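You operate a simulated robot arm through the tools that you are given. There is no shell and no other tool. Be economical: measure what you need, move in short steps, check, and stop when the job is done.

Carry out the task below with a simulated robot arm. There is one attempt and no reset: what you move stays moved.

TASK
Stand the white card beside the green cartridge. It goes on the side that lies toward x +0.7, y -0.7 (a direction in the base frame), with about 3 cm between them.

It is judged by the outcome, as a careful person would: the job done as asked, and still so three seconds after it is handed in. It fails if anything else is knocked over, pushed out of place, dropped, spilled or broken.

THE ROBOT
A 7-joint arm with a two-finger parallel gripper, fixed in place. Base frame: the origin is at the foot of the arm, x ahead of it, y to its left, z up; the work surface is at about z = 0. Lengths are in cm, angles in rad, forces in N, time in s.
With the tool pointing down near the work surface it reaches from about 22 to 58 cm from the base axis. Its first joint turns from -1.152 to 1.152 rad. Payload 2.5 kg.
Tool frame: the origin (TCP) lies between the finger pads and is the grasp point; the fingertips stand 2.3 cm ahead of it; z points along the fingers, y is the line along which they close. The gripper opens to 9.4 cm. The fingers are 3.8 cm wide and 1 cm thick; the gripper's body (5.4 by 9.6 cm) begins 3.9 cm behind the TCP.
Orientation is that of the tool frame in the base frame, as a unit quaternion [x, y, z, w]. With the fingers straight down and closing along the base's y, the tool's x points along the base's -x, its y along +y and its z along -z.

THE INTERFACE
- The arm moves only by the tool nudge_tool. Its argument "commands" is a list of rows, each an object (a shift or turn left out is 0, a gripper value left out holds the last) with "hand": the gripper command, from -1 (shut) to 1 (fully open), values between in proportion; "delta_pos": the shift along the tool's x, y, z in units of 500 mm (1.0 is 500 mm), a list of three; "angular": the turn, a rotation vector about the tool's x, y, z in units of 120 degrees (1.0 is 120 degrees), a list of three. In form: [{"hand": hand, "delta_pos": [dx, dy, dz], "angular": [ax, ay, az]}, ...]. A call has 1 to 12 rows; each row is the pose to reach, as a shift and turn from the pose commanded when the call began, along the tool's axes at that moment. A call with a number of a shift or a turn outside -1 to 1 is refused whole. A row lasts 0.2 s, in which the tool goes at most 5 cm and 0.15 rad; a call with a longer step from one row to the next is refused whole, and so is a gripper value outside its range. A pose out of reach is approached as far as the arm can. The call stops where the force on the tool passes 40 N (or 10 N more than at its start, if that is more) or the arm is blocked; 0.2 s more then pass. The fingers move at their own pace (about 10.8 cm/s each) and stop on an object; they squeeze with about 30 N. The grip force told is the motor's: it shows also when the fingers shut on nothing. Time passes only in rows, and 0.2 s behind the last, so rows that repeat a pose let the fingers close. It gives the time, the measured TCP pose, the force on the tool (base axes), the opening and the grip force at its end, in the units of the frame above (readings bear some noise), and new pictures: "show" is both (left out), scene, wrist or none.
- Cameras (640 x 400 px; columns grow to the right, rows downward): "scene" is fixed at [10.8, -39.81, 55.71]; the picture's right is [0.91, -0.42, 0.00], its down [-0.19, -0.40, -0.90] and it looks along [0.37, 0.81, -0.45] (base axes); focal length 336 px, centre (320, 200). "wrist" rides on the gripper at [-3.9, 0, -4.4] in the tool frame; the picture's right is [0.00, -1.00, 0.00], its down [0.97, 0.00, -0.24] and it looks along [0.24, 0.00, 0.97] (tool axes); focal length 218 px, centre (320, 200).
- measure_at(camera, pixels): for up to 12 pixels [column, row] of the newest picture of that camera ("zoom" is the newest enlarged one), the place [x, y, z] in the base frame of the surface seen there, good to about 0.2 cm. No time passes.
- zoom(camera, box): a new picture of the part [left, top, right, bottom] of that camera's present view, enlarged. No time passes.
- finish_job(): hands the job in; it is judged then, once.

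Work in short steps. Measure before you move; look again where a grasp or a placing could have gone wrong, and mend it. You have 60 turns and 120 pictures in all, the two below and enlarged ones among them. Open the gripper and draw the arm clear of the work before you hand the job in, unless the task says otherwise; then end with one line.

The tools are called after "Emit:" by a JSON object that holds its "api" and its "payload". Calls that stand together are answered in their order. nudge_tool: Moves the arm, as the interface text tells. Its arguments: {"type":"object","properties":{"commands":{"type":"array"},"show":{"type":"string","enum":["both","scene","wrist","none"]}},"required":["commands"]} The other tools are called the same way: measure_at (camera, pixels) gives the place of the surface under pixels of a picture; zoom (camera, box) takes an enlarged picture of a part of a camera's view; finish_job () hands the job in.

At the start:

```text
time_s: 0.0
eef_pos: [22.25, 23.53, 29.74]
tool_rot: [0.0, 1.0, 0.001, 0.001]
wrist_force: [-0.4, -0.7, 0.7]
grip_width: 9.41
grasp_force: 0.0
```

scene: 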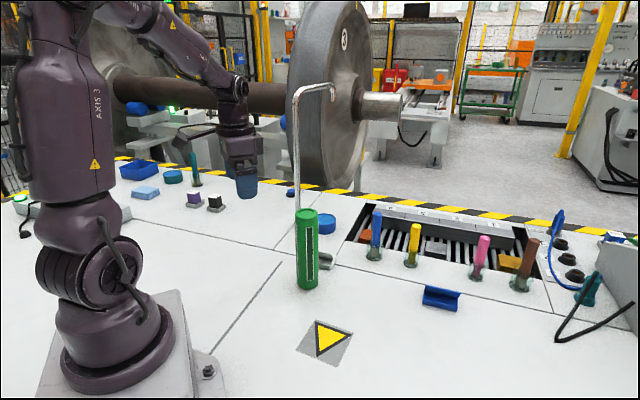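
wrist: 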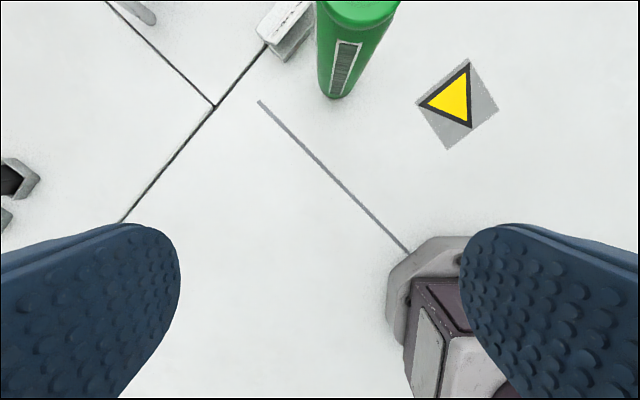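

I need to find the white card; I see a pale block near the green cartridge in both views (scene 325,260; wrist 285,25). Zooming in.

Emit:
{"api": "zoom", "payload": {"camera": "scene", "box": [240, 180, 400, 300]}}

Emit:
{"api": "zoom", "payload": {"camera": "scene", "box": [100, 140, 290, 260]}}

Emit:
{"api": "zoom", "payload": {"camera": "scene", "box": [340, 180, 640, 370]}}

Emit:
{"api": "zoom", "payload": {"camera": "wrist", "box": [200, 0, 440, 150]}}

```text
3.33 times, centred on (320, 240) of scene
```

zoom: 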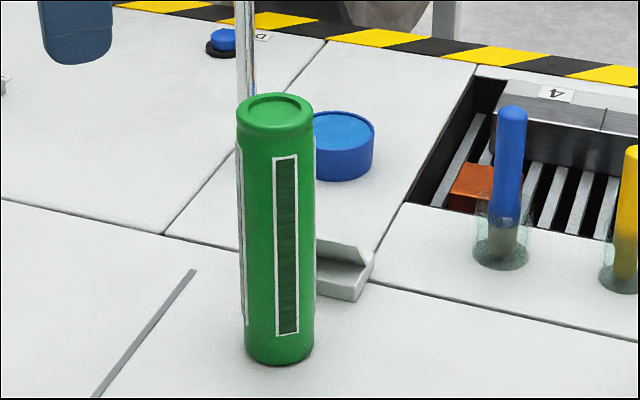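

```text
3.33 times, centred on (195, 200) of scene
```

zoom: 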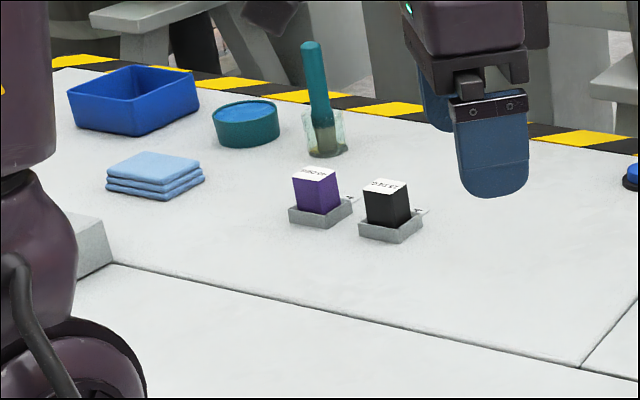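

```text
2.11 times, centred on (490, 275) of scene
```

zoom: 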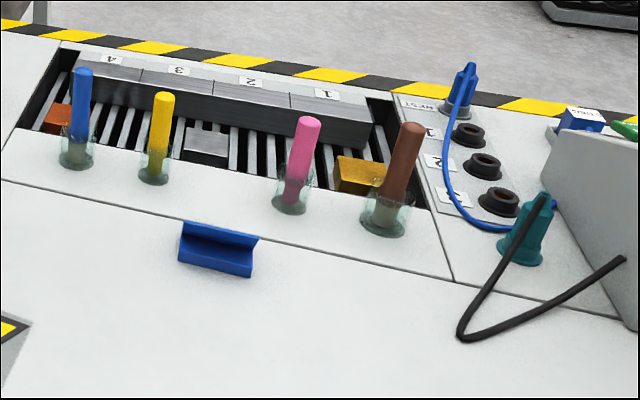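

```text
2.67 times, centred on (320, 75) of wrist
```

zoom: 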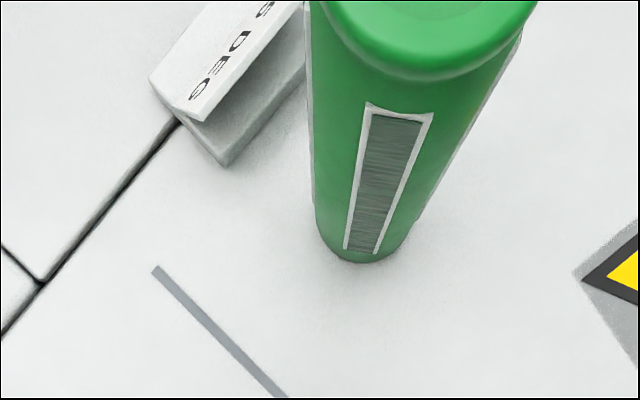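

The card may be hidden behind the cartridge (a "…5 DEG" face). I measure around it first.

Emit:
{"api": "measure_at", "payload": {"camera": "scene", "pixels": [[308, 285], [307, 212], [330, 258], [327, 266], [440, 297], [325, 340], [327, 225], [297, 100], [300, 200]]}}

Emit:
{"api": "measure_at", "payload": {"camera": "wrist", "pixels": [[278, 20], [285, 52], [258, 30], [295, 5], [340, 95], [355, 15], [262, 35], [275, 42]]}}

Emit:
{"api": "zoom", "payload": {"camera": "wrist", "box": [240, 0, 340, 63]}}

```text
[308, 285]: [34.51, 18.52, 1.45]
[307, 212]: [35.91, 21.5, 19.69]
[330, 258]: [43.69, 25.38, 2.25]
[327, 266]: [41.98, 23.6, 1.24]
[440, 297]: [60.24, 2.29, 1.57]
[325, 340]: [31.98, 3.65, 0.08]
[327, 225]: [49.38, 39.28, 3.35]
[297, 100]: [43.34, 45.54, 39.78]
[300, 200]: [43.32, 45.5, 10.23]
```

```text
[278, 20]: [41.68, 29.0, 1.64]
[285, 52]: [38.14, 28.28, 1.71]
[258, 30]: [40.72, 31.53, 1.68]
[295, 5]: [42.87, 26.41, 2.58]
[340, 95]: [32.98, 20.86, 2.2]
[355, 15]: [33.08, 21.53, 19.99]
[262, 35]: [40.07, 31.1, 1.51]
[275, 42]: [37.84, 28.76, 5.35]
```

```text
6.35 times, centred on (290, 32) of wrist
```

zoom: 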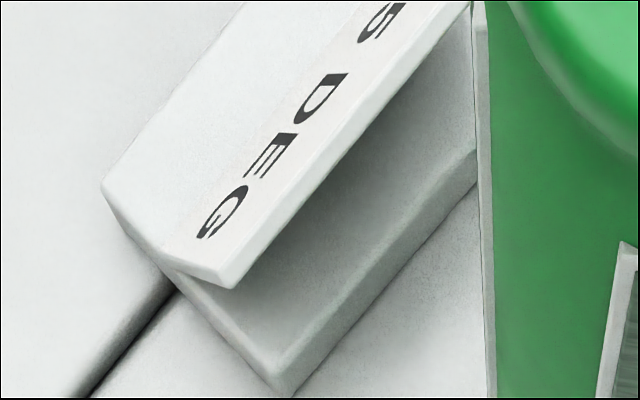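

The thing at (42,27) appears to be some angled white block; I move the wrist camera over it to see properly.

Emit:
{"api": "nudge_tool", "payload": {"commands": [{"hand": 1, "delta_pos": [-0.07, 0, -0.04]}, {"delta_pos": [-0.15, 0, -0.06]}, {"delta_pos": [-0.23, 0, -0.08]}, {"delta_pos": [-0.31, 0, -0.08]}, {"delta_pos": [-0.39, 0, -0.08]}, {"delta_pos": [-0.39, 0, -0.08]}]}}

```text
time_s: 1.4
eef_pos: [41.83, 23.62, 33.74]
tool_rot: [0.0, 1.0, 0.0, 0.0]
wrist_force: [0.2, -0.3, 0.2]
grip_width: 9.4
grasp_force: 0.1
```

scene: 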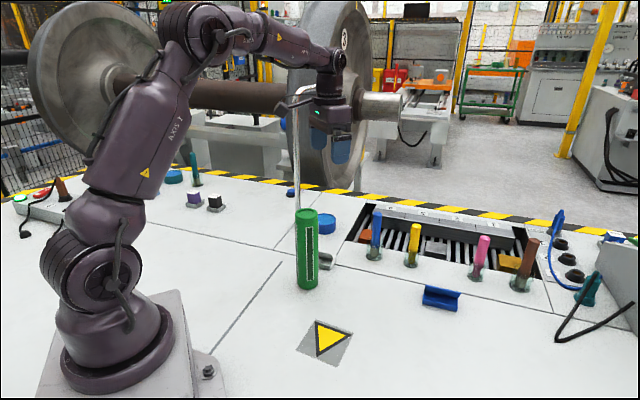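
wrist: 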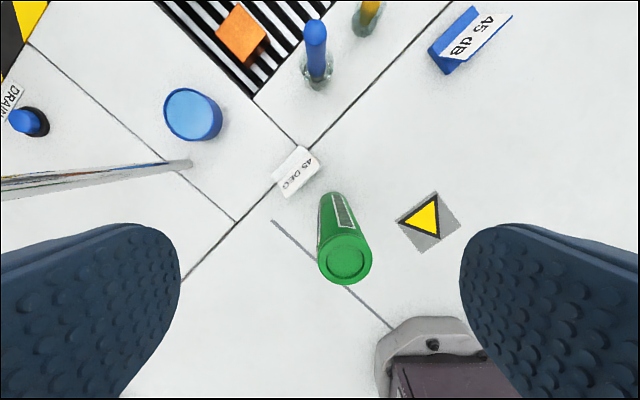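

The white card with "45 DEG" is at wrist (297,171), a twin of the blue "45 dB" one. I zoom and measure it.

Emit:
{"api": "zoom", "payload": {"camera": "wrist", "box": [256, 132, 336, 212]}}

Emit:
{"api": "zoom", "payload": {"camera": "wrist", "box": [420, 0, 520, 80]}}

Emit:
{"api": "measure_at", "payload": {"camera": "wrist", "pixels": [[298, 148], [273, 179], [289, 194], [316, 163], [307, 155], [282, 186], [346, 260], [323, 258], [372, 258], [345, 236], [345, 283], [340, 195], [425, 215]]}}

```text
5.00 times, centred on (296, 172) of wrist
```

zoom: 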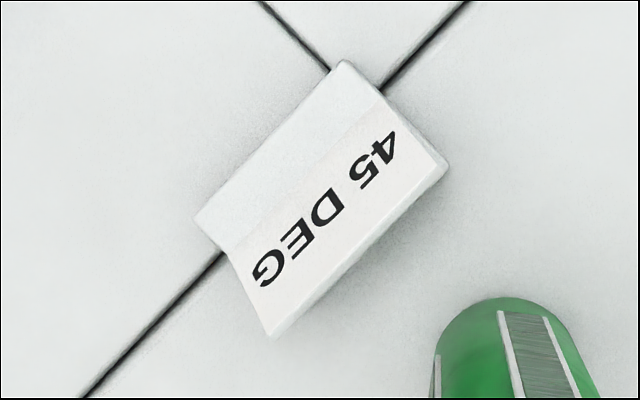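

```text
5.00 times, centred on (470, 40) of wrist
```

zoom: 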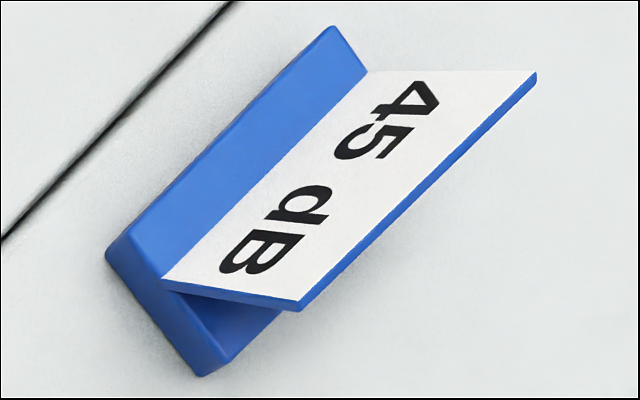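

```text
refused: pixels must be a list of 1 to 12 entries
```

Emit:
{"api": "measure_at", "payload": {"camera": "wrist", "pixels": [[298.5, 146], [282, 176.5], [286, 182], [311, 154], [290, 196.5], [307, 166], [346, 260], [324, 258], [371, 258], [346, 283], [335, 200], [297, 172]]}}

Emit:
{"api": "measure_at", "payload": {"camera": "scene", "pixels": [[322, 256], [332, 254], [328, 268], [334, 263], [322, 266], [306, 209], [297, 215], [317, 215], [306, 225], [306, 270], [307, 288]]}}

Emit:
{"api": "zoom", "payload": {"camera": "wrist", "box": [256, 132, 336, 212]}}

```text
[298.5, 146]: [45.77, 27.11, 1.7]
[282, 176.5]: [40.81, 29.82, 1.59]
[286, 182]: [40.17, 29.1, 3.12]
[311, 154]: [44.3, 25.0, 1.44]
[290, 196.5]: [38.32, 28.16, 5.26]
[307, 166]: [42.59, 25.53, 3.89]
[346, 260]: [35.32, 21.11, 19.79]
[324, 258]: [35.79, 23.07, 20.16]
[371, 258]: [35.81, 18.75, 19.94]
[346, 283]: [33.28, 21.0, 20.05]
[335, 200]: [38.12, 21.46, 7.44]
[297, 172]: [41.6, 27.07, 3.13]
```

```text
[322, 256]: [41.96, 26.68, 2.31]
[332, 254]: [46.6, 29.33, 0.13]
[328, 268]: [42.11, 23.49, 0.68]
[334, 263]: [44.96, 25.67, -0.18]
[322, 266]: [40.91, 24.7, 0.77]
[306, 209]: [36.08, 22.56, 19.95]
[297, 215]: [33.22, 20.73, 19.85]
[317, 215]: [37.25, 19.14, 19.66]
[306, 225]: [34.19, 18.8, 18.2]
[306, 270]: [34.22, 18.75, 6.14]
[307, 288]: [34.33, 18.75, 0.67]
```

```text
5.00 times, centred on (296, 172) of wrist
```

zoom: 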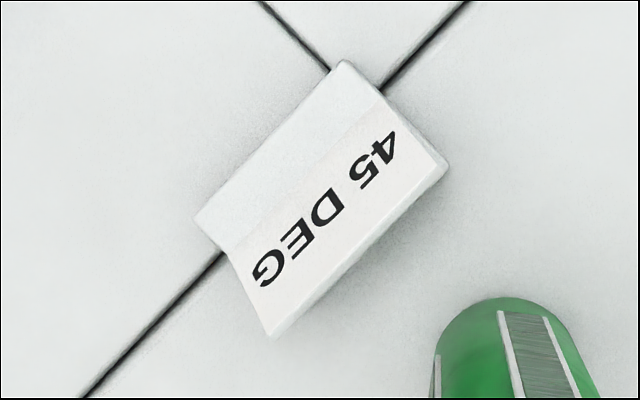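

Emit:
{"api": "measure_at", "payload": {"camera": "zoom", "pixels": [[342, 68], [202, 219], [374, 95], [228, 245], [268, 152], [300, 172], [285, 210], [345, 190], [438, 163], [272, 322], [365, 240], [400, 132]]}}

```text
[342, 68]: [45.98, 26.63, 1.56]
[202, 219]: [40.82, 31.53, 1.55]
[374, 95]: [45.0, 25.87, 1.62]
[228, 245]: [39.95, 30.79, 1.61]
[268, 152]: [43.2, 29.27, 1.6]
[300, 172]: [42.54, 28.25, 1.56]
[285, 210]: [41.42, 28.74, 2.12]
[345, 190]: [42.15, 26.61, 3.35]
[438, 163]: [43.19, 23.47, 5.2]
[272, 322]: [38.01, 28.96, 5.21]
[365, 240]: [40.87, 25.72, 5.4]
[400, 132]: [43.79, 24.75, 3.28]
```

White card: base ≈7.2 × 4.8 cm, centre ≈(41.7,27.3), long axis at ≈135.5° and plate rising to z≈5.3; cartridge axis ≈(35.3,20.9), r≈2.2. I'll grip the card by its ends, so first turn the tool and centre above it.

Emit:
{"api": "nudge_tool", "payload": {"commands": [{"hand": 1, "delta_pos": [0.001, 0.014, 0.02], "angular": [0, 0, -0.063]}, {"delta_pos": [0.002, 0.028, 0.04], "angular": [0, 0, -0.126]}, {"delta_pos": [0.003, 0.042, 0.06], "angular": [0, 0, -0.19]}, {"delta_pos": [0.004, 0.056, 0.08], "angular": [0, 0, -0.253]}, {"delta_pos": [0.0046, 0.071, 0.1], "angular": [0, 0, -0.316]}, {"delta_pos": [0.0046, 0.071, 0.115], "angular": [0, 0, -0.379]}, {"delta_pos": [0.0046, 0.071, 0.115], "angular": [0, 0, -0.379]}]}}

```text
time_s: 3.0
eef_pos: [41.47, 26.98, 28.12]
tool_rot: [-0.387, 0.922, 0.0, 0.0]
wrist_force: [0.4, -0.4, 0.1]
grip_width: 9.42
grasp_force: 0.0
```

scene: 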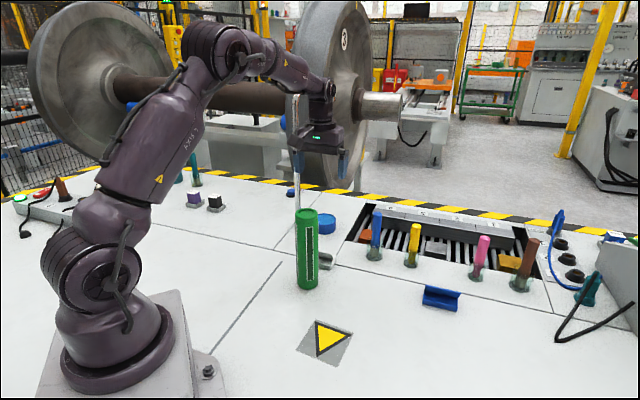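
wrist: 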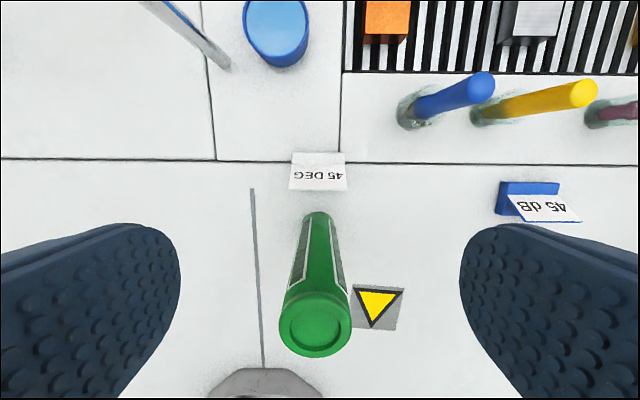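

Emit:
{"api": "zoom", "payload": {"camera": "wrist", "box": [280, 145, 360, 195]}}

```text
8.00 times, centred on (320, 170) of wrist
```

zoom: 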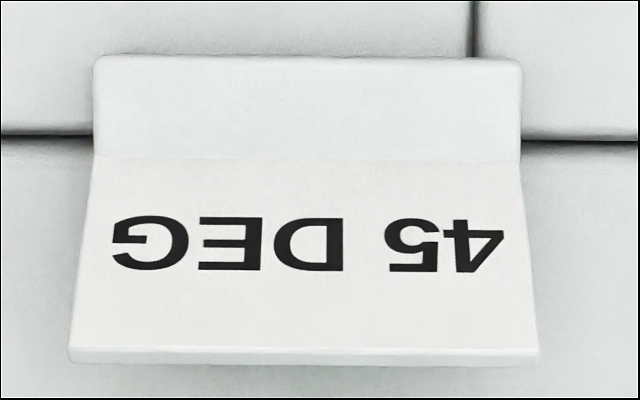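

Emit:
{"api": "measure_at", "payload": {"camera": "zoom", "pixels": [[102, 66], [512, 68], [102, 148], [512, 150], [78, 345], [530, 347], [305, 110], [305, 340]]}}

```text
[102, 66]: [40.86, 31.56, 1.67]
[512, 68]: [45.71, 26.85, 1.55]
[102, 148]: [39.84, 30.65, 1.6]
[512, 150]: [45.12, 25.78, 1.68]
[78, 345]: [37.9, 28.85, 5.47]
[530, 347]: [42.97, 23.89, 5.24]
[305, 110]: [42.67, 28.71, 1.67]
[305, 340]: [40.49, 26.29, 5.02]
```

The tool is aligned with the card (spans columns 290–348, centred). I descend straight to z≈2.8 with fingers open.

Emit:
{"api": "nudge_tool", "payload": {"commands": [{"hand": 1, "delta_pos": [-0.008, -0.004, 0.08]}, {"delta_pos": [-0.008, -0.004, 0.16]}, {"delta_pos": [-0.008, -0.004, 0.24]}, {"delta_pos": [-0.008, -0.004, 0.32]}, {"delta_pos": [-0.008, -0.004, 0.38]}, {"delta_pos": [-0.008, -0.004, 0.41]}, {"delta_pos": [-0.008, -0.004, 0.41]}]}}

```text
time_s: 4.0
eef_pos: [41.96, 27.07, 13.58]
tool_rot: [-0.386, 0.922, -0.001, 0.0]
wrist_force: [-1.4, -0.8, 14.7]
grip_width: 9.41
grasp_force: 0.0
stopped in row 5: the force on the tool passed its limit (the readings are from after the stop); the commanded pose is now the measured one
```

scene: 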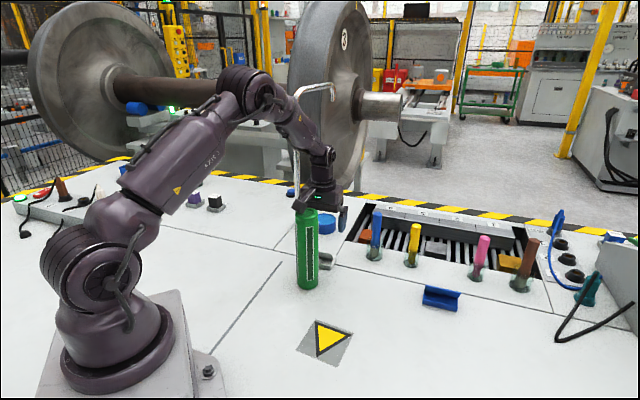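
wrist: 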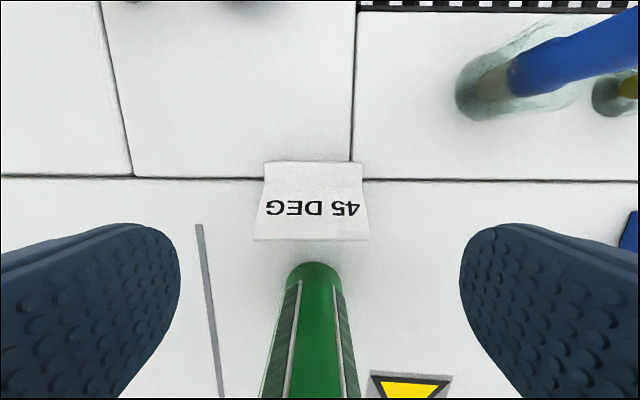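

Contact was registered at z≈13.6, probably the hand on the cartridge's top. I zoom before moving.

Emit:
{"api": "zoom", "payload": {"camera": "scene", "box": [260, 130, 380, 300]}}

Emit:
{"api": "measure_at", "payload": {"camera": "scene", "pixels": [[307, 225], [307, 285], [301, 207], [318, 205], [325, 195], [300, 211], [312, 213]]}}

```text
2.35 times, centred on (320, 215) of scene
```

zoom: 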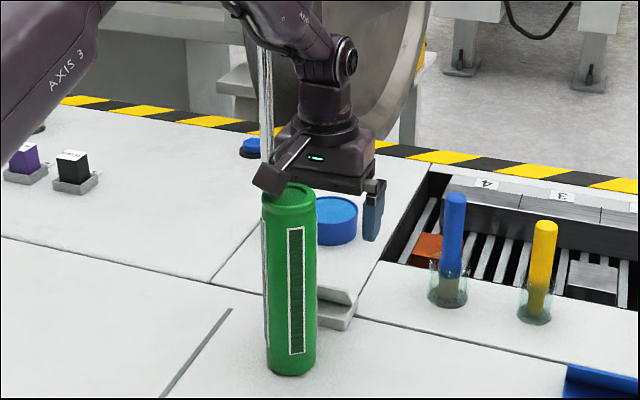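

```text
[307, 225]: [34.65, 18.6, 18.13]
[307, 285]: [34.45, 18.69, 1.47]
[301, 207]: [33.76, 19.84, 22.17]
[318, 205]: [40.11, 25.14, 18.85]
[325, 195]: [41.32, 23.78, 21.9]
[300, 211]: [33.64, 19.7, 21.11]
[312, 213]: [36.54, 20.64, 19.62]
```

A bracket on the tool's +x side sits on the cartridge top (zoom 275,185). I raise straight up and check the cartridge.

Emit:
{"api": "nudge_tool", "payload": {"commands": [{"hand": 1, "delta_pos": [0, 0, -0.04]}, {"delta_pos": [0, 0, -0.12]}, {"delta_pos": [0, 0, -0.2]}, {"delta_pos": [0, 0, -0.28]}, {"delta_pos": [0, 0, -0.36]}, {"delta_pos": [0, 0, -0.41]}, {"delta_pos": [0, 0, -0.41]}]}}

Emit:
{"api": "zoom", "payload": {"camera": "scene", "box": [260, 60, 380, 135]}}

Emit:
{"api": "measure_at", "payload": {"camera": "scene", "pixels": [[306, 209], [297, 215], [317, 215], [306, 225], [306, 270], [307, 286]]}}

```text
time_s: 5.6
eef_pos: [41.68, 27.24, 34.14]
tool_rot: [-0.386, 0.922, -0.003, 0.0]
wrist_force: [0.9, 0.9, -0.8]
grip_width: 9.41
grasp_force: 0.0
```

scene: 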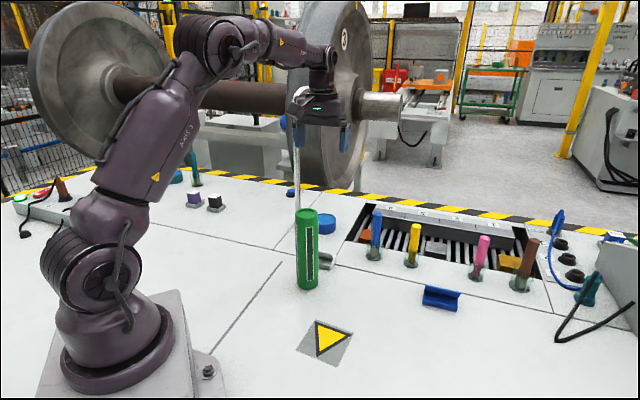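
wrist: 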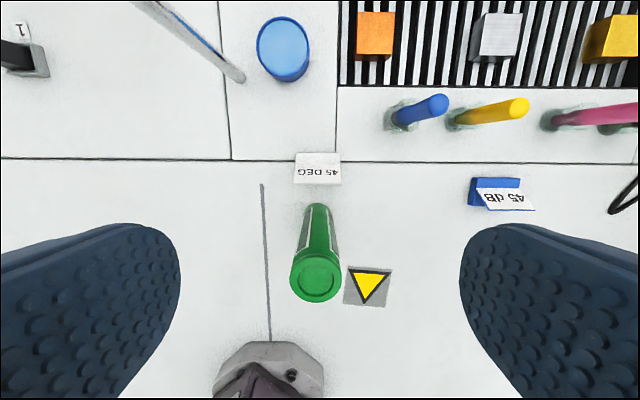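

```text
5.33 times, centred on (320, 98) of scene
```

zoom: 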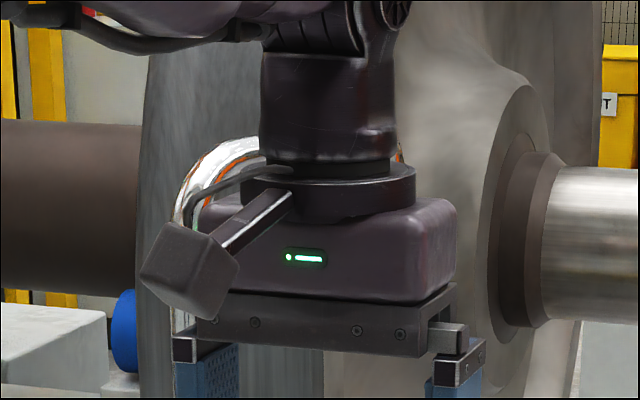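

```text
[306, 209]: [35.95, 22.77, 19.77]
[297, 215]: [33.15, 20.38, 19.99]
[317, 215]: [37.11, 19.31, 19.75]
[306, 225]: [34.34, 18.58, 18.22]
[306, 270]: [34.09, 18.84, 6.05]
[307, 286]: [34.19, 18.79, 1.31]
```

The cartridge has not moved. Measuring the protruding block on the hand.

Emit:
{"api": "measure_at", "payload": {"camera": "zoom", "pixels": [[150, 270], [190, 255], [205, 312], [230, 265], [165, 230], [280, 205], [230, 340], [400, 330], [330, 270], [330, 80], [190, 380], [450, 370]]}}

```text
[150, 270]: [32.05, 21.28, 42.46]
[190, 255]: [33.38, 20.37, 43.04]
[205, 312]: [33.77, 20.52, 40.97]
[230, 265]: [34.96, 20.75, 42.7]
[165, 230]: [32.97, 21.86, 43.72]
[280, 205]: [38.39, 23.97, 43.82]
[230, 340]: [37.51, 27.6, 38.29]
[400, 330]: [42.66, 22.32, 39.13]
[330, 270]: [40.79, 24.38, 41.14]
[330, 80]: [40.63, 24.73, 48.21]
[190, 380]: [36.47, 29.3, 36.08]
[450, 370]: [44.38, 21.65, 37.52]
```

The block hangs ~10 cm out on the tool's +x side, ~6.5 cm above TCP. I'll flip the tool 180° (block away from the cartridge), doing the turn further toward −y to stay clear of the pipe.

Emit:
{"api": "nudge_tool", "payload": {"commands": [{"hand": 1, "delta_pos": [0.057, -0.056, 0]}, {"delta_pos": [0.114, -0.112, 0], "angular": [0, 0, 0.068]}, {"delta_pos": [0.171, -0.168, 0], "angular": [0, 0, 0.136]}, {"delta_pos": [0.171, -0.168, 0], "angular": [0, 0, 0.204]}, {"delta_pos": [0.171, -0.168, 0], "angular": [0, 0, 0.272]}, {"delta_pos": [0.171, -0.168, 0], "angular": [0, 0, 0.34]}, {"delta_pos": [0.171, -0.168, 0], "angular": [0, 0, 0.408]}, {"delta_pos": [0.171, -0.168, 0], "angular": [0, 0, 0.476]}, {"delta_pos": [0.171, -0.168, 0], "angular": [0, 0, 0.544]}, {"delta_pos": [0.171, -0.168, 0], "angular": [0, 0, 0.612]}, {"delta_pos": [0.171, -0.168, 0], "angular": [0, 0, 0.68]}, {"delta_pos": [0.171, -0.168, 0], "angular": [0, 0, 0.75]}], "show": "scene"}}

```text
time_s: 8.2
eef_pos: [41.95, 15.26, 34.1]
tool_rot: [0.38, 0.925, -0.001, 0.001]
wrist_force: [0.0, 0.1, 0.3]
grip_width: 9.38
grasp_force: 0.1
```

scene: 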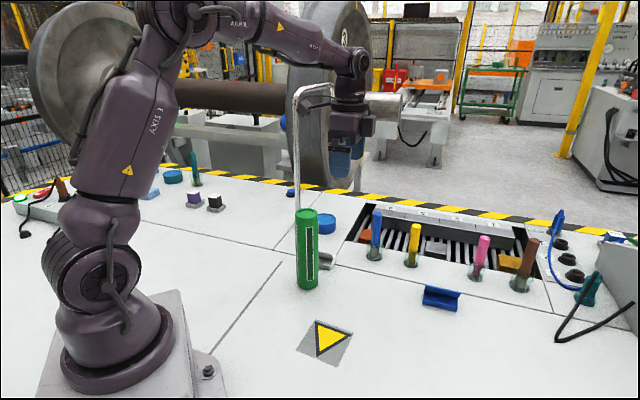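

The visible block is now on the other side than expected; zooming.

Emit:
{"api": "zoom", "payload": {"camera": "scene", "box": [280, 50, 420, 190]}}

Emit:
{"api": "measure_at", "payload": {"camera": "scene", "pixels": [[368, 124], [350, 120], [335, 125], [347, 155], [348, 85], [315, 100], [300, 95], [330, 90], [358, 62]]}}

```text
2.86 times, centred on (350, 120) of scene
```

zoom: 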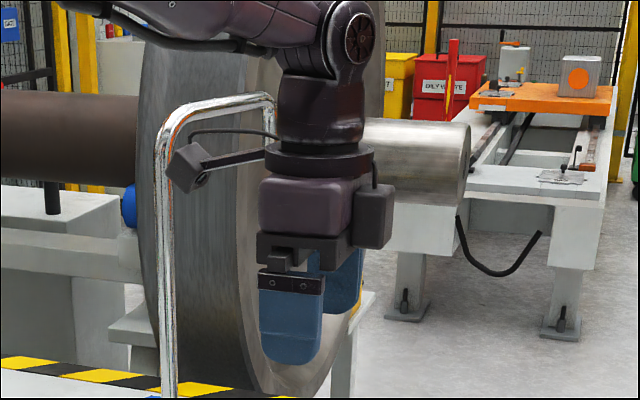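

```text
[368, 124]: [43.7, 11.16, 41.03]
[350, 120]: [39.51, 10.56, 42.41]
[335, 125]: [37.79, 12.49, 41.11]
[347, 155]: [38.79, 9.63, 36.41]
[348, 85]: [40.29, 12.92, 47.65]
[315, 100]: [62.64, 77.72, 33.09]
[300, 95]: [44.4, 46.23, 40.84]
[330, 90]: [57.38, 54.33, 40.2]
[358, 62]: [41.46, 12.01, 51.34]
```

The boom is on tool +x (left), the compact camera box on −x. I finish the turn (another 90°).

Emit:
{"api": "nudge_tool", "payload": {"commands": [{"hand": 1, "angular": [0, 0, 0.068]}, {"angular": [0, 0, 0.136]}, {"angular": [0, 0, 0.204]}, {"angular": [0, 0, 0.272]}, {"angular": [0, 0, 0.34]}, {"angular": [0, 0, 0.408]}, {"angular": [0, 0, 0.476]}, {"angular": [0, 0, 0.544]}, {"angular": [0, 0, 0.612]}, {"angular": [0, 0, 0.68]}, {"angular": [0, 0, 0.75]}, {"angular": [0, 0, 0.75]}]}}

```text
time_s: 10.8
eef_pos: [41.91, 15.2, 34.15]
tool_rot: [0.923, 0.385, -0.001, 0.002]
wrist_force: [0.3, -0.4, 0.2]
grip_width: 9.41
grasp_force: 0.1
```

scene: 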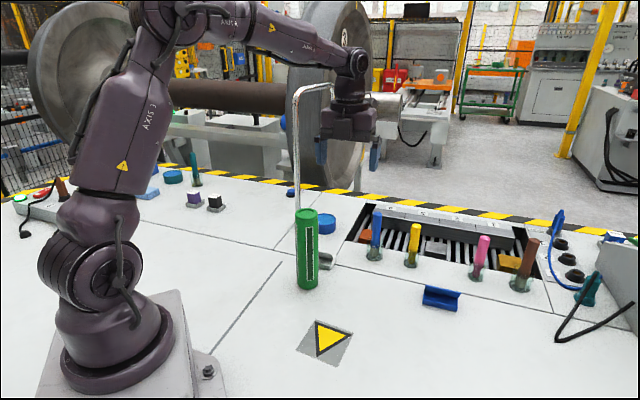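
wrist: 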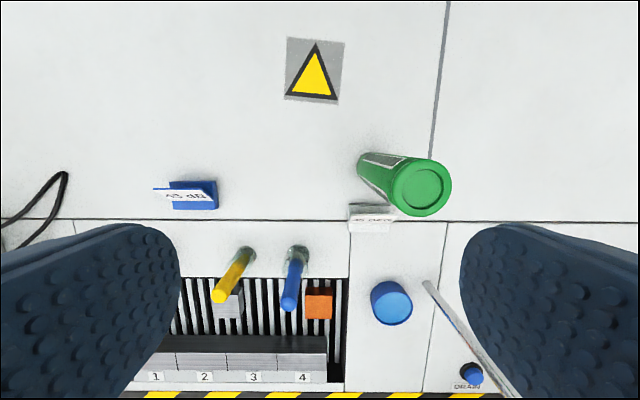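

Turn reached. Now I move over the card at (41.8,27.7), z≈27.

Emit:
{"api": "nudge_tool", "payload": {"commands": [{"hand": 1, "delta_pos": [0.044, -0.044, 0.035]}, {"delta_pos": [0.088, -0.088, 0.07]}, {"delta_pos": [0.132, -0.132, 0.105]}, {"delta_pos": [0.1756, -0.1767, 0.143]}, {"delta_pos": [0.1756, -0.1767, 0.143]}]}}

Emit:
{"api": "measure_at", "payload": {"camera": "scene", "pixels": [[297, 110], [310, 88], [332, 86], [333, 96]]}}

```text
time_s: 12.0
eef_pos: [41.87, 27.88, 26.68]
tool_rot: [0.923, 0.386, -0.001, 0.001]
wrist_force: [0.6, -0.3, -0.8]
grip_width: 9.4
grasp_force: 0.1
```

scene: 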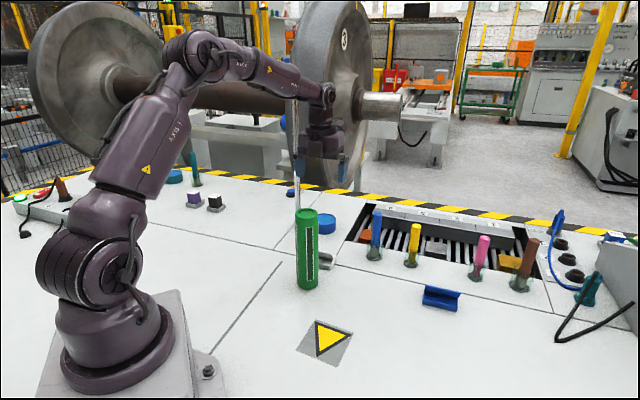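
wrist: 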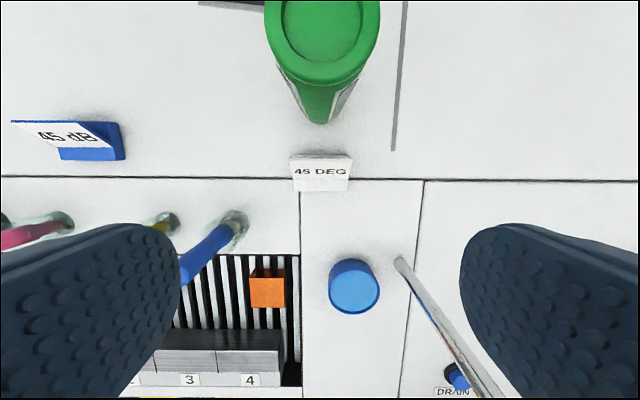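

```text
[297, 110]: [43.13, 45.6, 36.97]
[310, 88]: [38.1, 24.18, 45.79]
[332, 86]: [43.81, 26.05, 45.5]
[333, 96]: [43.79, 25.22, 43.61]
```

Card spans columns 290–352, centred. Descending, first to z≈11.

Emit:
{"api": "nudge_tool", "payload": {"commands": [{"hand": 1, "delta_pos": [0, 0, 0.08]}, {"delta_pos": [0, 0, 0.16]}, {"delta_pos": [0, 0, 0.23]}, {"delta_pos": [0, 0, 0.28]}, {"delta_pos": [0, 0, 0.314]}, {"delta_pos": [0, 0, 0.314]}]}}

```text
time_s: 13.4
eef_pos: [41.67, 27.35, 10.92]
tool_rot: [0.922, 0.386, -0.001, 0.002]
wrist_force: [-0.5, -0.3, 0.0]
grip_width: 9.38
grasp_force: 0.0
```

scene: 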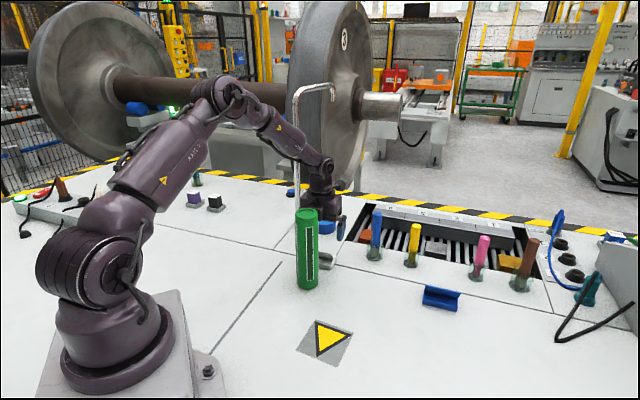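
wrist: 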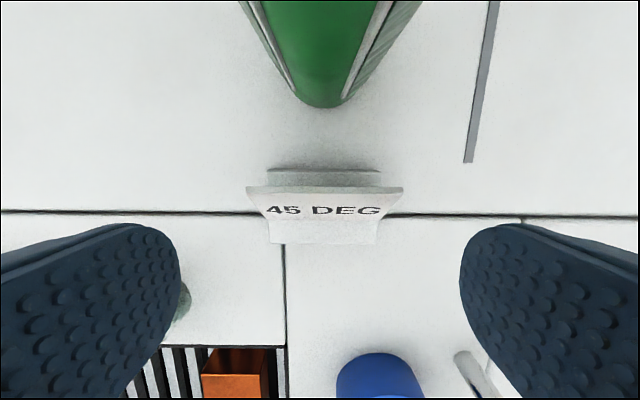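

Clear of the cartridge. Continuing down to z≈2.8 (fingers 180/460 straddle card 247–403).

Emit:
{"api": "nudge_tool", "payload": {"commands": [{"hand": 1, "delta_pos": [0.004, -0.004, 0.05]}, {"delta_pos": [0.004, -0.004, 0.1]}, {"delta_pos": [0.004, -0.004, 0.14]}, {"delta_pos": [0.004, -0.004, 0.162]}, {"delta_pos": [0.004, -0.004, 0.162]}]}}

```text
time_s: 14.6
eef_pos: [41.61, 27.71, 2.9]
tool_rot: [0.922, 0.387, 0.0, 0.001]
wrist_force: [-0.4, 0.1, -0.6]
grip_width: 9.43
grasp_force: 0.2
```

scene: 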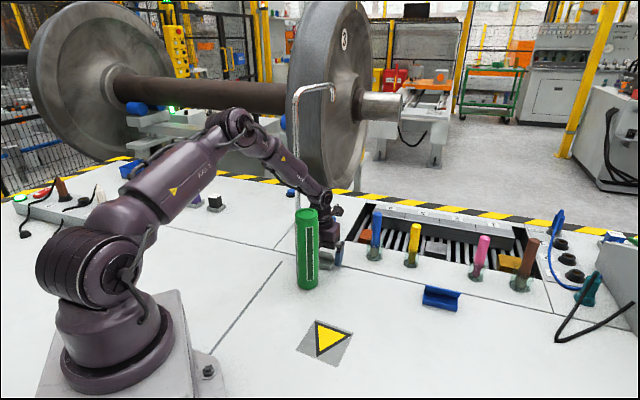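
wrist: 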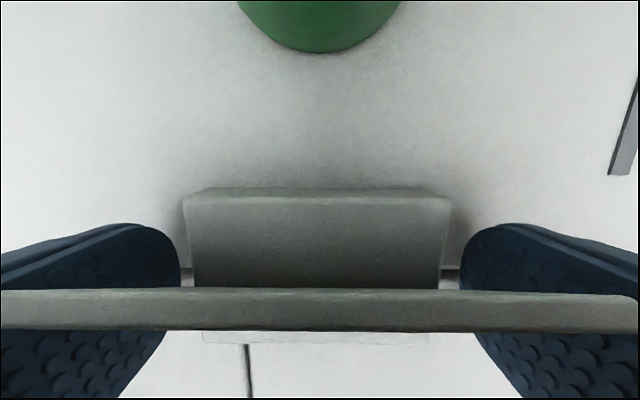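

Fingers straddle the card; closing on the ends.

Emit:
{"api": "nudge_tool", "payload": {"commands": [{"hand": 0.3}, {"hand": 0.3}, {"hand": 0.3}, {"hand": 0.3}]}}

```text
time_s: 15.6
eef_pos: [41.69, 27.6, 2.95]
tool_rot: [0.922, 0.387, 0.0, 0.002]
wrist_force: [0.0, -0.5, 0.5]
grip_width: 7.44
grasp_force: 30.3
```

scene: 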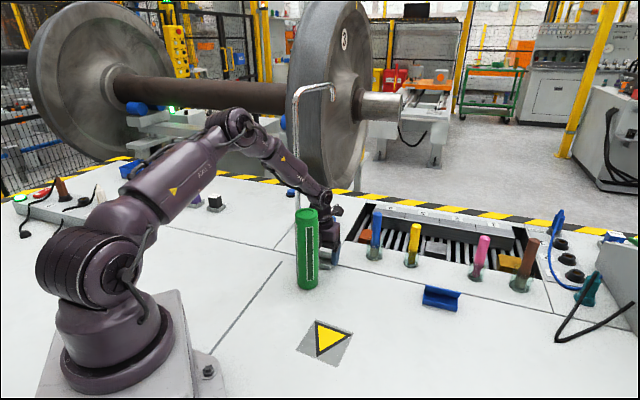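
wrist: 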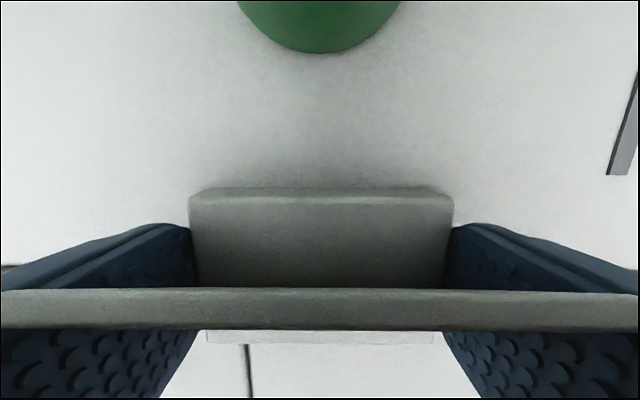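

Gripped at 7.44 cm, 30 N. Measure the base front edge and cartridge foot from here to compute the placement.

Emit:
{"api": "measure_at", "payload": {"camera": "wrist", "pixels": [[320, 188], [320, 194], [320, 230], [200, 192], [445, 194], [320, 50], [270, 30], [375, 30], [320, 310]]}}

```text
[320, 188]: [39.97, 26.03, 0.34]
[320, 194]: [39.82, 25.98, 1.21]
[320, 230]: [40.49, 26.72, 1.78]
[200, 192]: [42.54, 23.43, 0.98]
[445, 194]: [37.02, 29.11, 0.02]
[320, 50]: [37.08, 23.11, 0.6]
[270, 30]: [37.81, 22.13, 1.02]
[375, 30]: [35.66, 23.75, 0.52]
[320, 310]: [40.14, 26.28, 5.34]
```

Card centre coincides with the TCP; target TCP (41.8,14.65) with cartridge axis ≈(35.4,21.0), r≈2.3. Lift straight up to z≈27.

Emit:
{"api": "nudge_tool", "payload": {"commands": [{"hand": 0.3, "delta_pos": [0, 0, -0.03]}, {"delta_pos": [0, 0, -0.09]}, {"delta_pos": [0, 0, -0.16]}, {"delta_pos": [0, 0, -0.23]}, {"delta_pos": [0, 0, -0.3]}, {"delta_pos": [0, 0, -0.37]}, {"delta_pos": [0, 0, -0.44]}, {"delta_pos": [0, 0, -0.48]}, {"delta_pos": [0, 0, -0.48]}]}}

```text
time_s: 17.6
eef_pos: [41.77, 27.9, 27.14]
tool_rot: [0.923, 0.385, 0.0, 0.002]
wrist_force: [1.1, 0.2, -0.5]
grip_width: 7.43
grasp_force: 29.6
```

scene: 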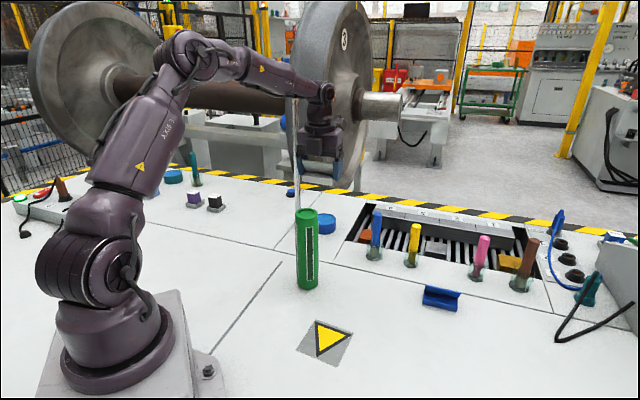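
wrist: 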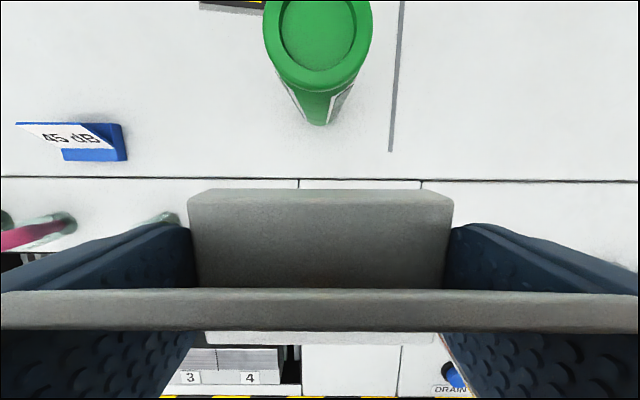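

Card held level. Translate −y to above the target.

Emit:
{"api": "nudge_tool", "payload": {"commands": [{"hand": 0.3, "delta_pos": [-0.04, 0.04, 0]}, {"delta_pos": [-0.09, 0.09, 0]}, {"delta_pos": [-0.14, 0.138, 0]}, {"delta_pos": [-0.186, 0.184, 0]}, {"delta_pos": [-0.186, 0.184, 0]}, {"delta_pos": [-0.186, 0.184, 0]}]}}

```text
time_s: 19.0
eef_pos: [41.72, 14.65, 27.14]
tool_rot: [0.922, 0.387, 0.0, 0.001]
wrist_force: [-0.1, -0.4, 0.1]
grip_width: 7.45
grasp_force: 29.9
```

scene: 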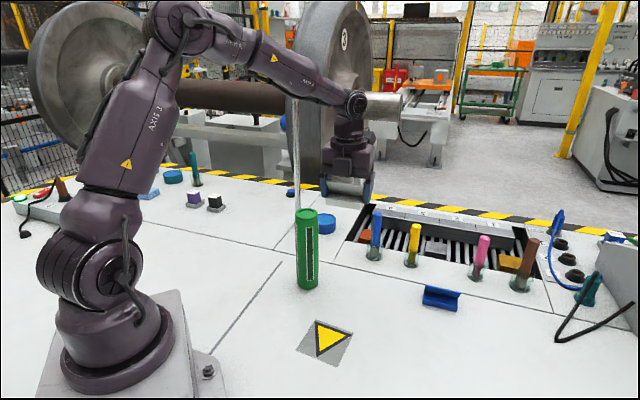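
wrist: 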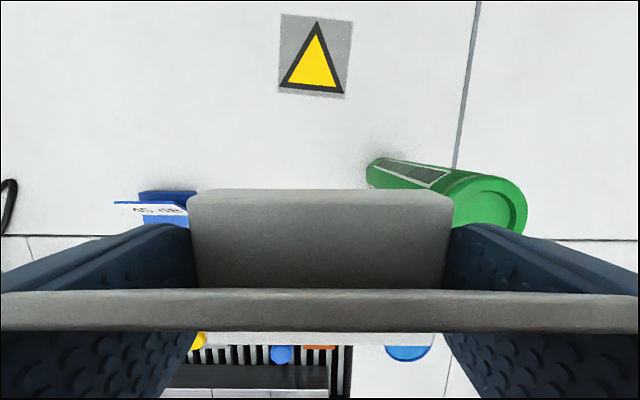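

Above target. Descend to z≈9 and check clearances.

Emit:
{"api": "nudge_tool", "payload": {"commands": [{"hand": 0.3, "delta_pos": [0, 0, 0.07]}, {"delta_pos": [0, 0, 0.14]}, {"delta_pos": [0, 0, 0.21]}, {"delta_pos": [0, 0, 0.28]}, {"delta_pos": [0, 0, 0.34]}, {"delta_pos": [0, 0, 0.36]}, {"delta_pos": [0, 0, 0.36]}]}}

```text
time_s: 20.6
eef_pos: [41.75, 14.79, 9.11]
tool_rot: [0.923, 0.386, -0.001, 0.001]
wrist_force: [0.5, 0.1, 0.0]
grip_width: 7.45
grasp_force: 30.0
```

scene: 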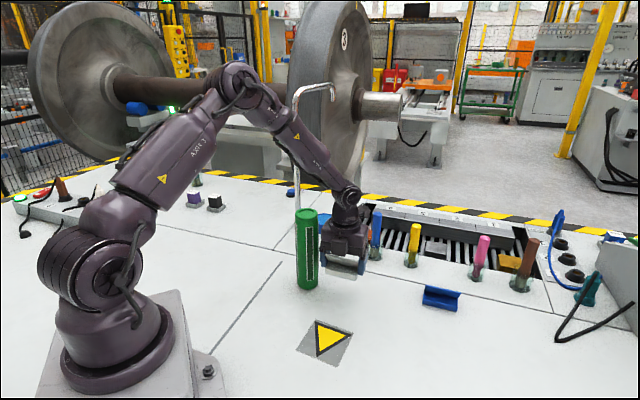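
wrist: 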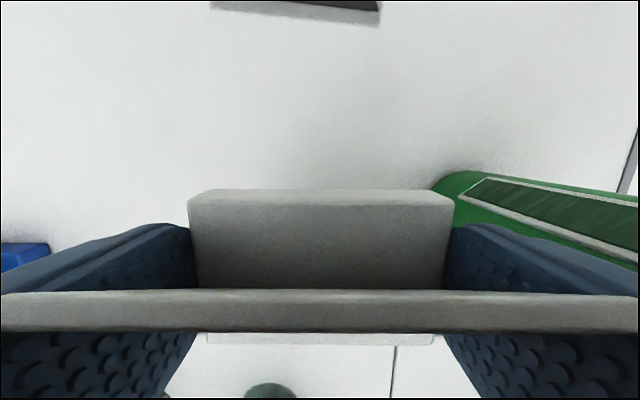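

No contact; lower the rest to z≈2.95.

Emit:
{"api": "nudge_tool", "payload": {"commands": [{"hand": 0.3, "delta_pos": [0, 0, 0.05]}, {"delta_pos": [0, 0, 0.09]}, {"delta_pos": [0, 0, 0.11]}, {"delta_pos": [0, 0, 0.118]}, {"delta_pos": [0, 0, 0.122]}, {"delta_pos": [0, 0, 0.122]}]}}

Emit:
{"api": "zoom", "payload": {"camera": "scene", "box": [280, 180, 400, 310]}}

```text
time_s: 22.0
eef_pos: [41.82, 14.82, 2.85]
tool_rot: [0.922, 0.387, -0.001, 0.001]
wrist_force: [-1.0, -0.8, 0.2]
grip_width: 7.42
grasp_force: 30.1
```

scene: 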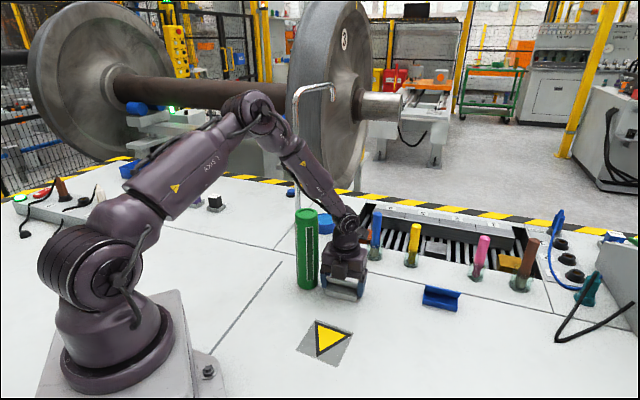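
wrist: 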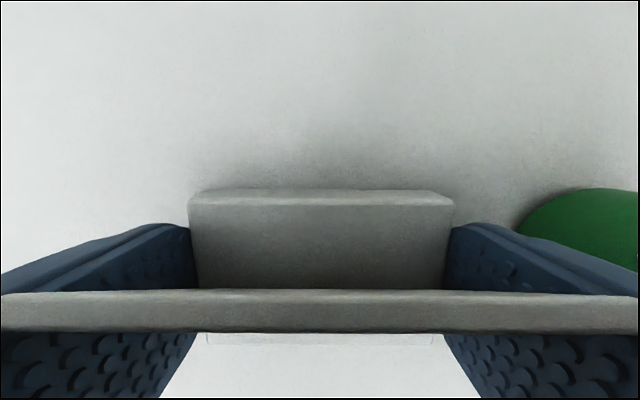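

```text
3.08 times, centred on (340, 245) of scene
```

zoom: 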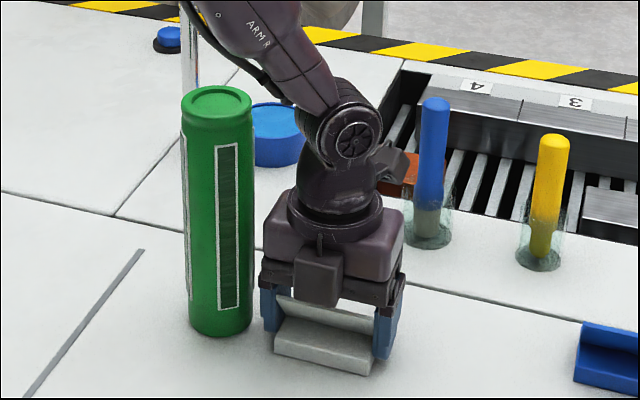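

Emit:
{"api": "measure_at", "payload": {"camera": "wrist", "pixels": [[450, 200], [440, 192], [525, 225], [545, 205], [590, 192], [195, 200], [320, 190], [320, 150]]}}

Emit:
{"api": "measure_at", "payload": {"camera": "zoom", "pixels": [[245, 315], [220, 333], [195, 315], [275, 355], [285, 345], [365, 372]]}}

```text
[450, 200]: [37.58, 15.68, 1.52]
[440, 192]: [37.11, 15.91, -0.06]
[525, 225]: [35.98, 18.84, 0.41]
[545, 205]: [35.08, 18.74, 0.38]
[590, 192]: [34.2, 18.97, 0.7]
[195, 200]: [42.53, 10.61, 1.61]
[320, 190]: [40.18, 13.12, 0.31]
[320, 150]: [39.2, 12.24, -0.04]
```

```text
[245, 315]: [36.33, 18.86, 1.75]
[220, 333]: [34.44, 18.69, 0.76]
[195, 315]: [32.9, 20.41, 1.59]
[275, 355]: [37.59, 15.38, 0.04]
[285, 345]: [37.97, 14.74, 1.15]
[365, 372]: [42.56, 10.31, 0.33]
```

Gap to the cartridge ≈3.1 cm along the requested direction. Card is on the table; release partially and rise slowly.

Emit:
{"api": "nudge_tool", "payload": {"commands": [{"hand": 0.7}, {"hand": 0.85}, {"hand": 0.85}, {"hand": 0.85}, {"hand": 0.85, "delta_pos": [0, 0, -0.03]}, {"hand": 0.85, "delta_pos": [0, 0, -0.07]}, {"hand": 0.85, "delta_pos": [0, 0, -0.12]}, {"hand": 0.85, "delta_pos": [0, 0, -0.2]}, {"hand": 0.85, "delta_pos": [0, 0, -0.28]}, {"hand": 0.85, "delta_pos": [0, 0, -0.36]}, {"hand": 0.85, "delta_pos": [0, 0, -0.44]}, {"hand": 0.85, "delta_pos": [0, 0, -0.52]}]}}

Emit:
{"api": "zoom", "payload": {"camera": "scene", "box": [280, 180, 400, 310]}}

```text
time_s: 24.6
eef_pos: [42.03, 14.88, 28.97]
tool_rot: [0.923, 0.386, -0.001, 0.001]
wrist_force: [-0.1, -1.2, -0.6]
grip_width: 8.69
grasp_force: 0.0
```

scene: 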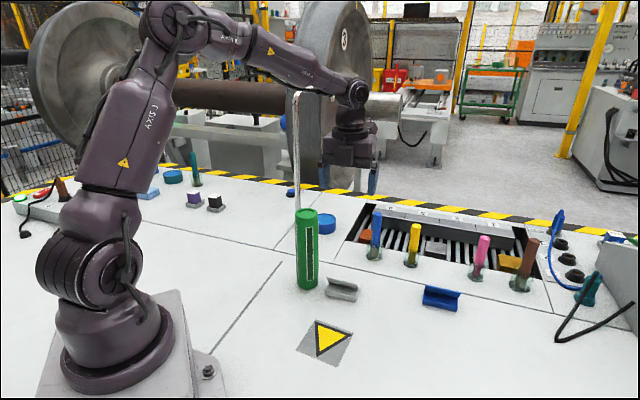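
wrist: 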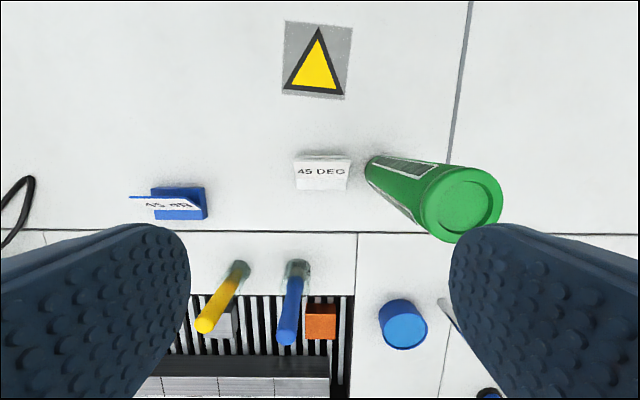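

```text
3.08 times, centred on (340, 245) of scene
```

zoom: 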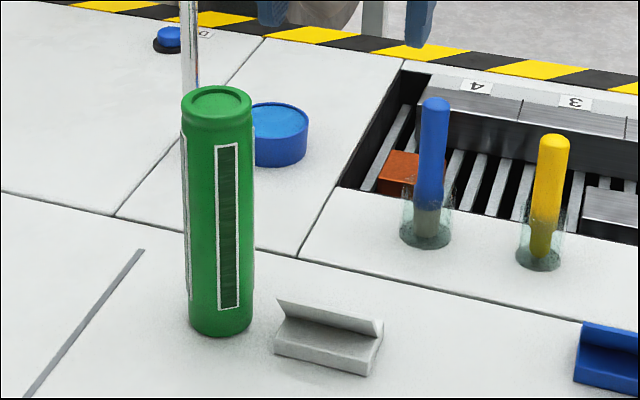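

Card stands. The wrist view makes the gap look smaller, so I verify it.

Emit:
{"api": "zoom", "payload": {"camera": "wrist", "box": [285, 140, 405, 215]}}

Emit:
{"api": "measure_at", "payload": {"camera": "zoom", "pixels": [[60, 80], [340, 95], [345, 120], [335, 200], [335, 258], [55, 255], [432, 120], [440, 150], [460, 190], [390, 160], [450, 100]]}}

```text
5.33 times, centred on (345, 178) of wrist
```

zoom: 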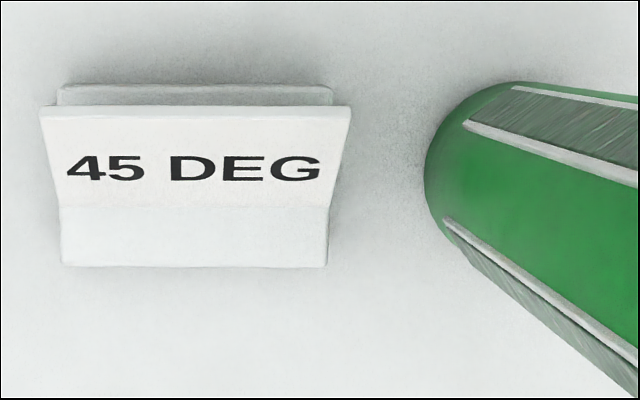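

```text
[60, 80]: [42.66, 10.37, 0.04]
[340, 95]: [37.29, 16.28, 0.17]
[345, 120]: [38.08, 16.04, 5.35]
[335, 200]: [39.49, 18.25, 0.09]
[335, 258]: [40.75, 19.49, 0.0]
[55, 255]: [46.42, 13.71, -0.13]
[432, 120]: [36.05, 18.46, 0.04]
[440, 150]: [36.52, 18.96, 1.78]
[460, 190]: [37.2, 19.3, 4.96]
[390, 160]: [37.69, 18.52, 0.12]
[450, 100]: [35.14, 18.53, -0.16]
```

Gap ≈2.7–3.1 cm, on line with the direction asked, everything else upright. Raise further and open fully.

Emit:
{"api": "nudge_tool", "payload": {"commands": [{"hand": 1, "delta_pos": [-0.03, 0.02, -0.05]}, {"hand": 1, "delta_pos": [-0.08, 0.05, -0.1]}, {"hand": 1, "delta_pos": [-0.13, 0.08, -0.1]}, {"hand": 1, "delta_pos": [-0.13, 0.08, -0.1]}], "show": "scene"}}

```text
time_s: 25.6
eef_pos: [40.1, 7.54, 34.09]
tool_rot: [0.922, 0.387, 0.0, 0.001]
wrist_force: [0.6, 0.9, -0.5]
grip_width: 9.43
grasp_force: 0.0
```

scene: 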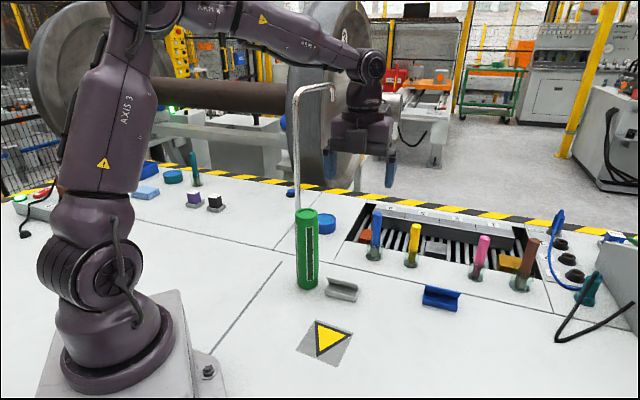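

The card stands at (342,289) in the scene view, the cartridge is untouched, and the arm is clear. Handing in.

Emit:
{"api": "finish_job", "payload": {}}

```text
The job is handed in.
```

The white "45 DEG" card now stands about 3 cm from the green cartridge (measured 2.7–3.1 cm), on the side toward x +0.7, y −0.7. On the first approach a bracket on the gripper touched the cartridge's top; I backed off, and it measured as unmoved.
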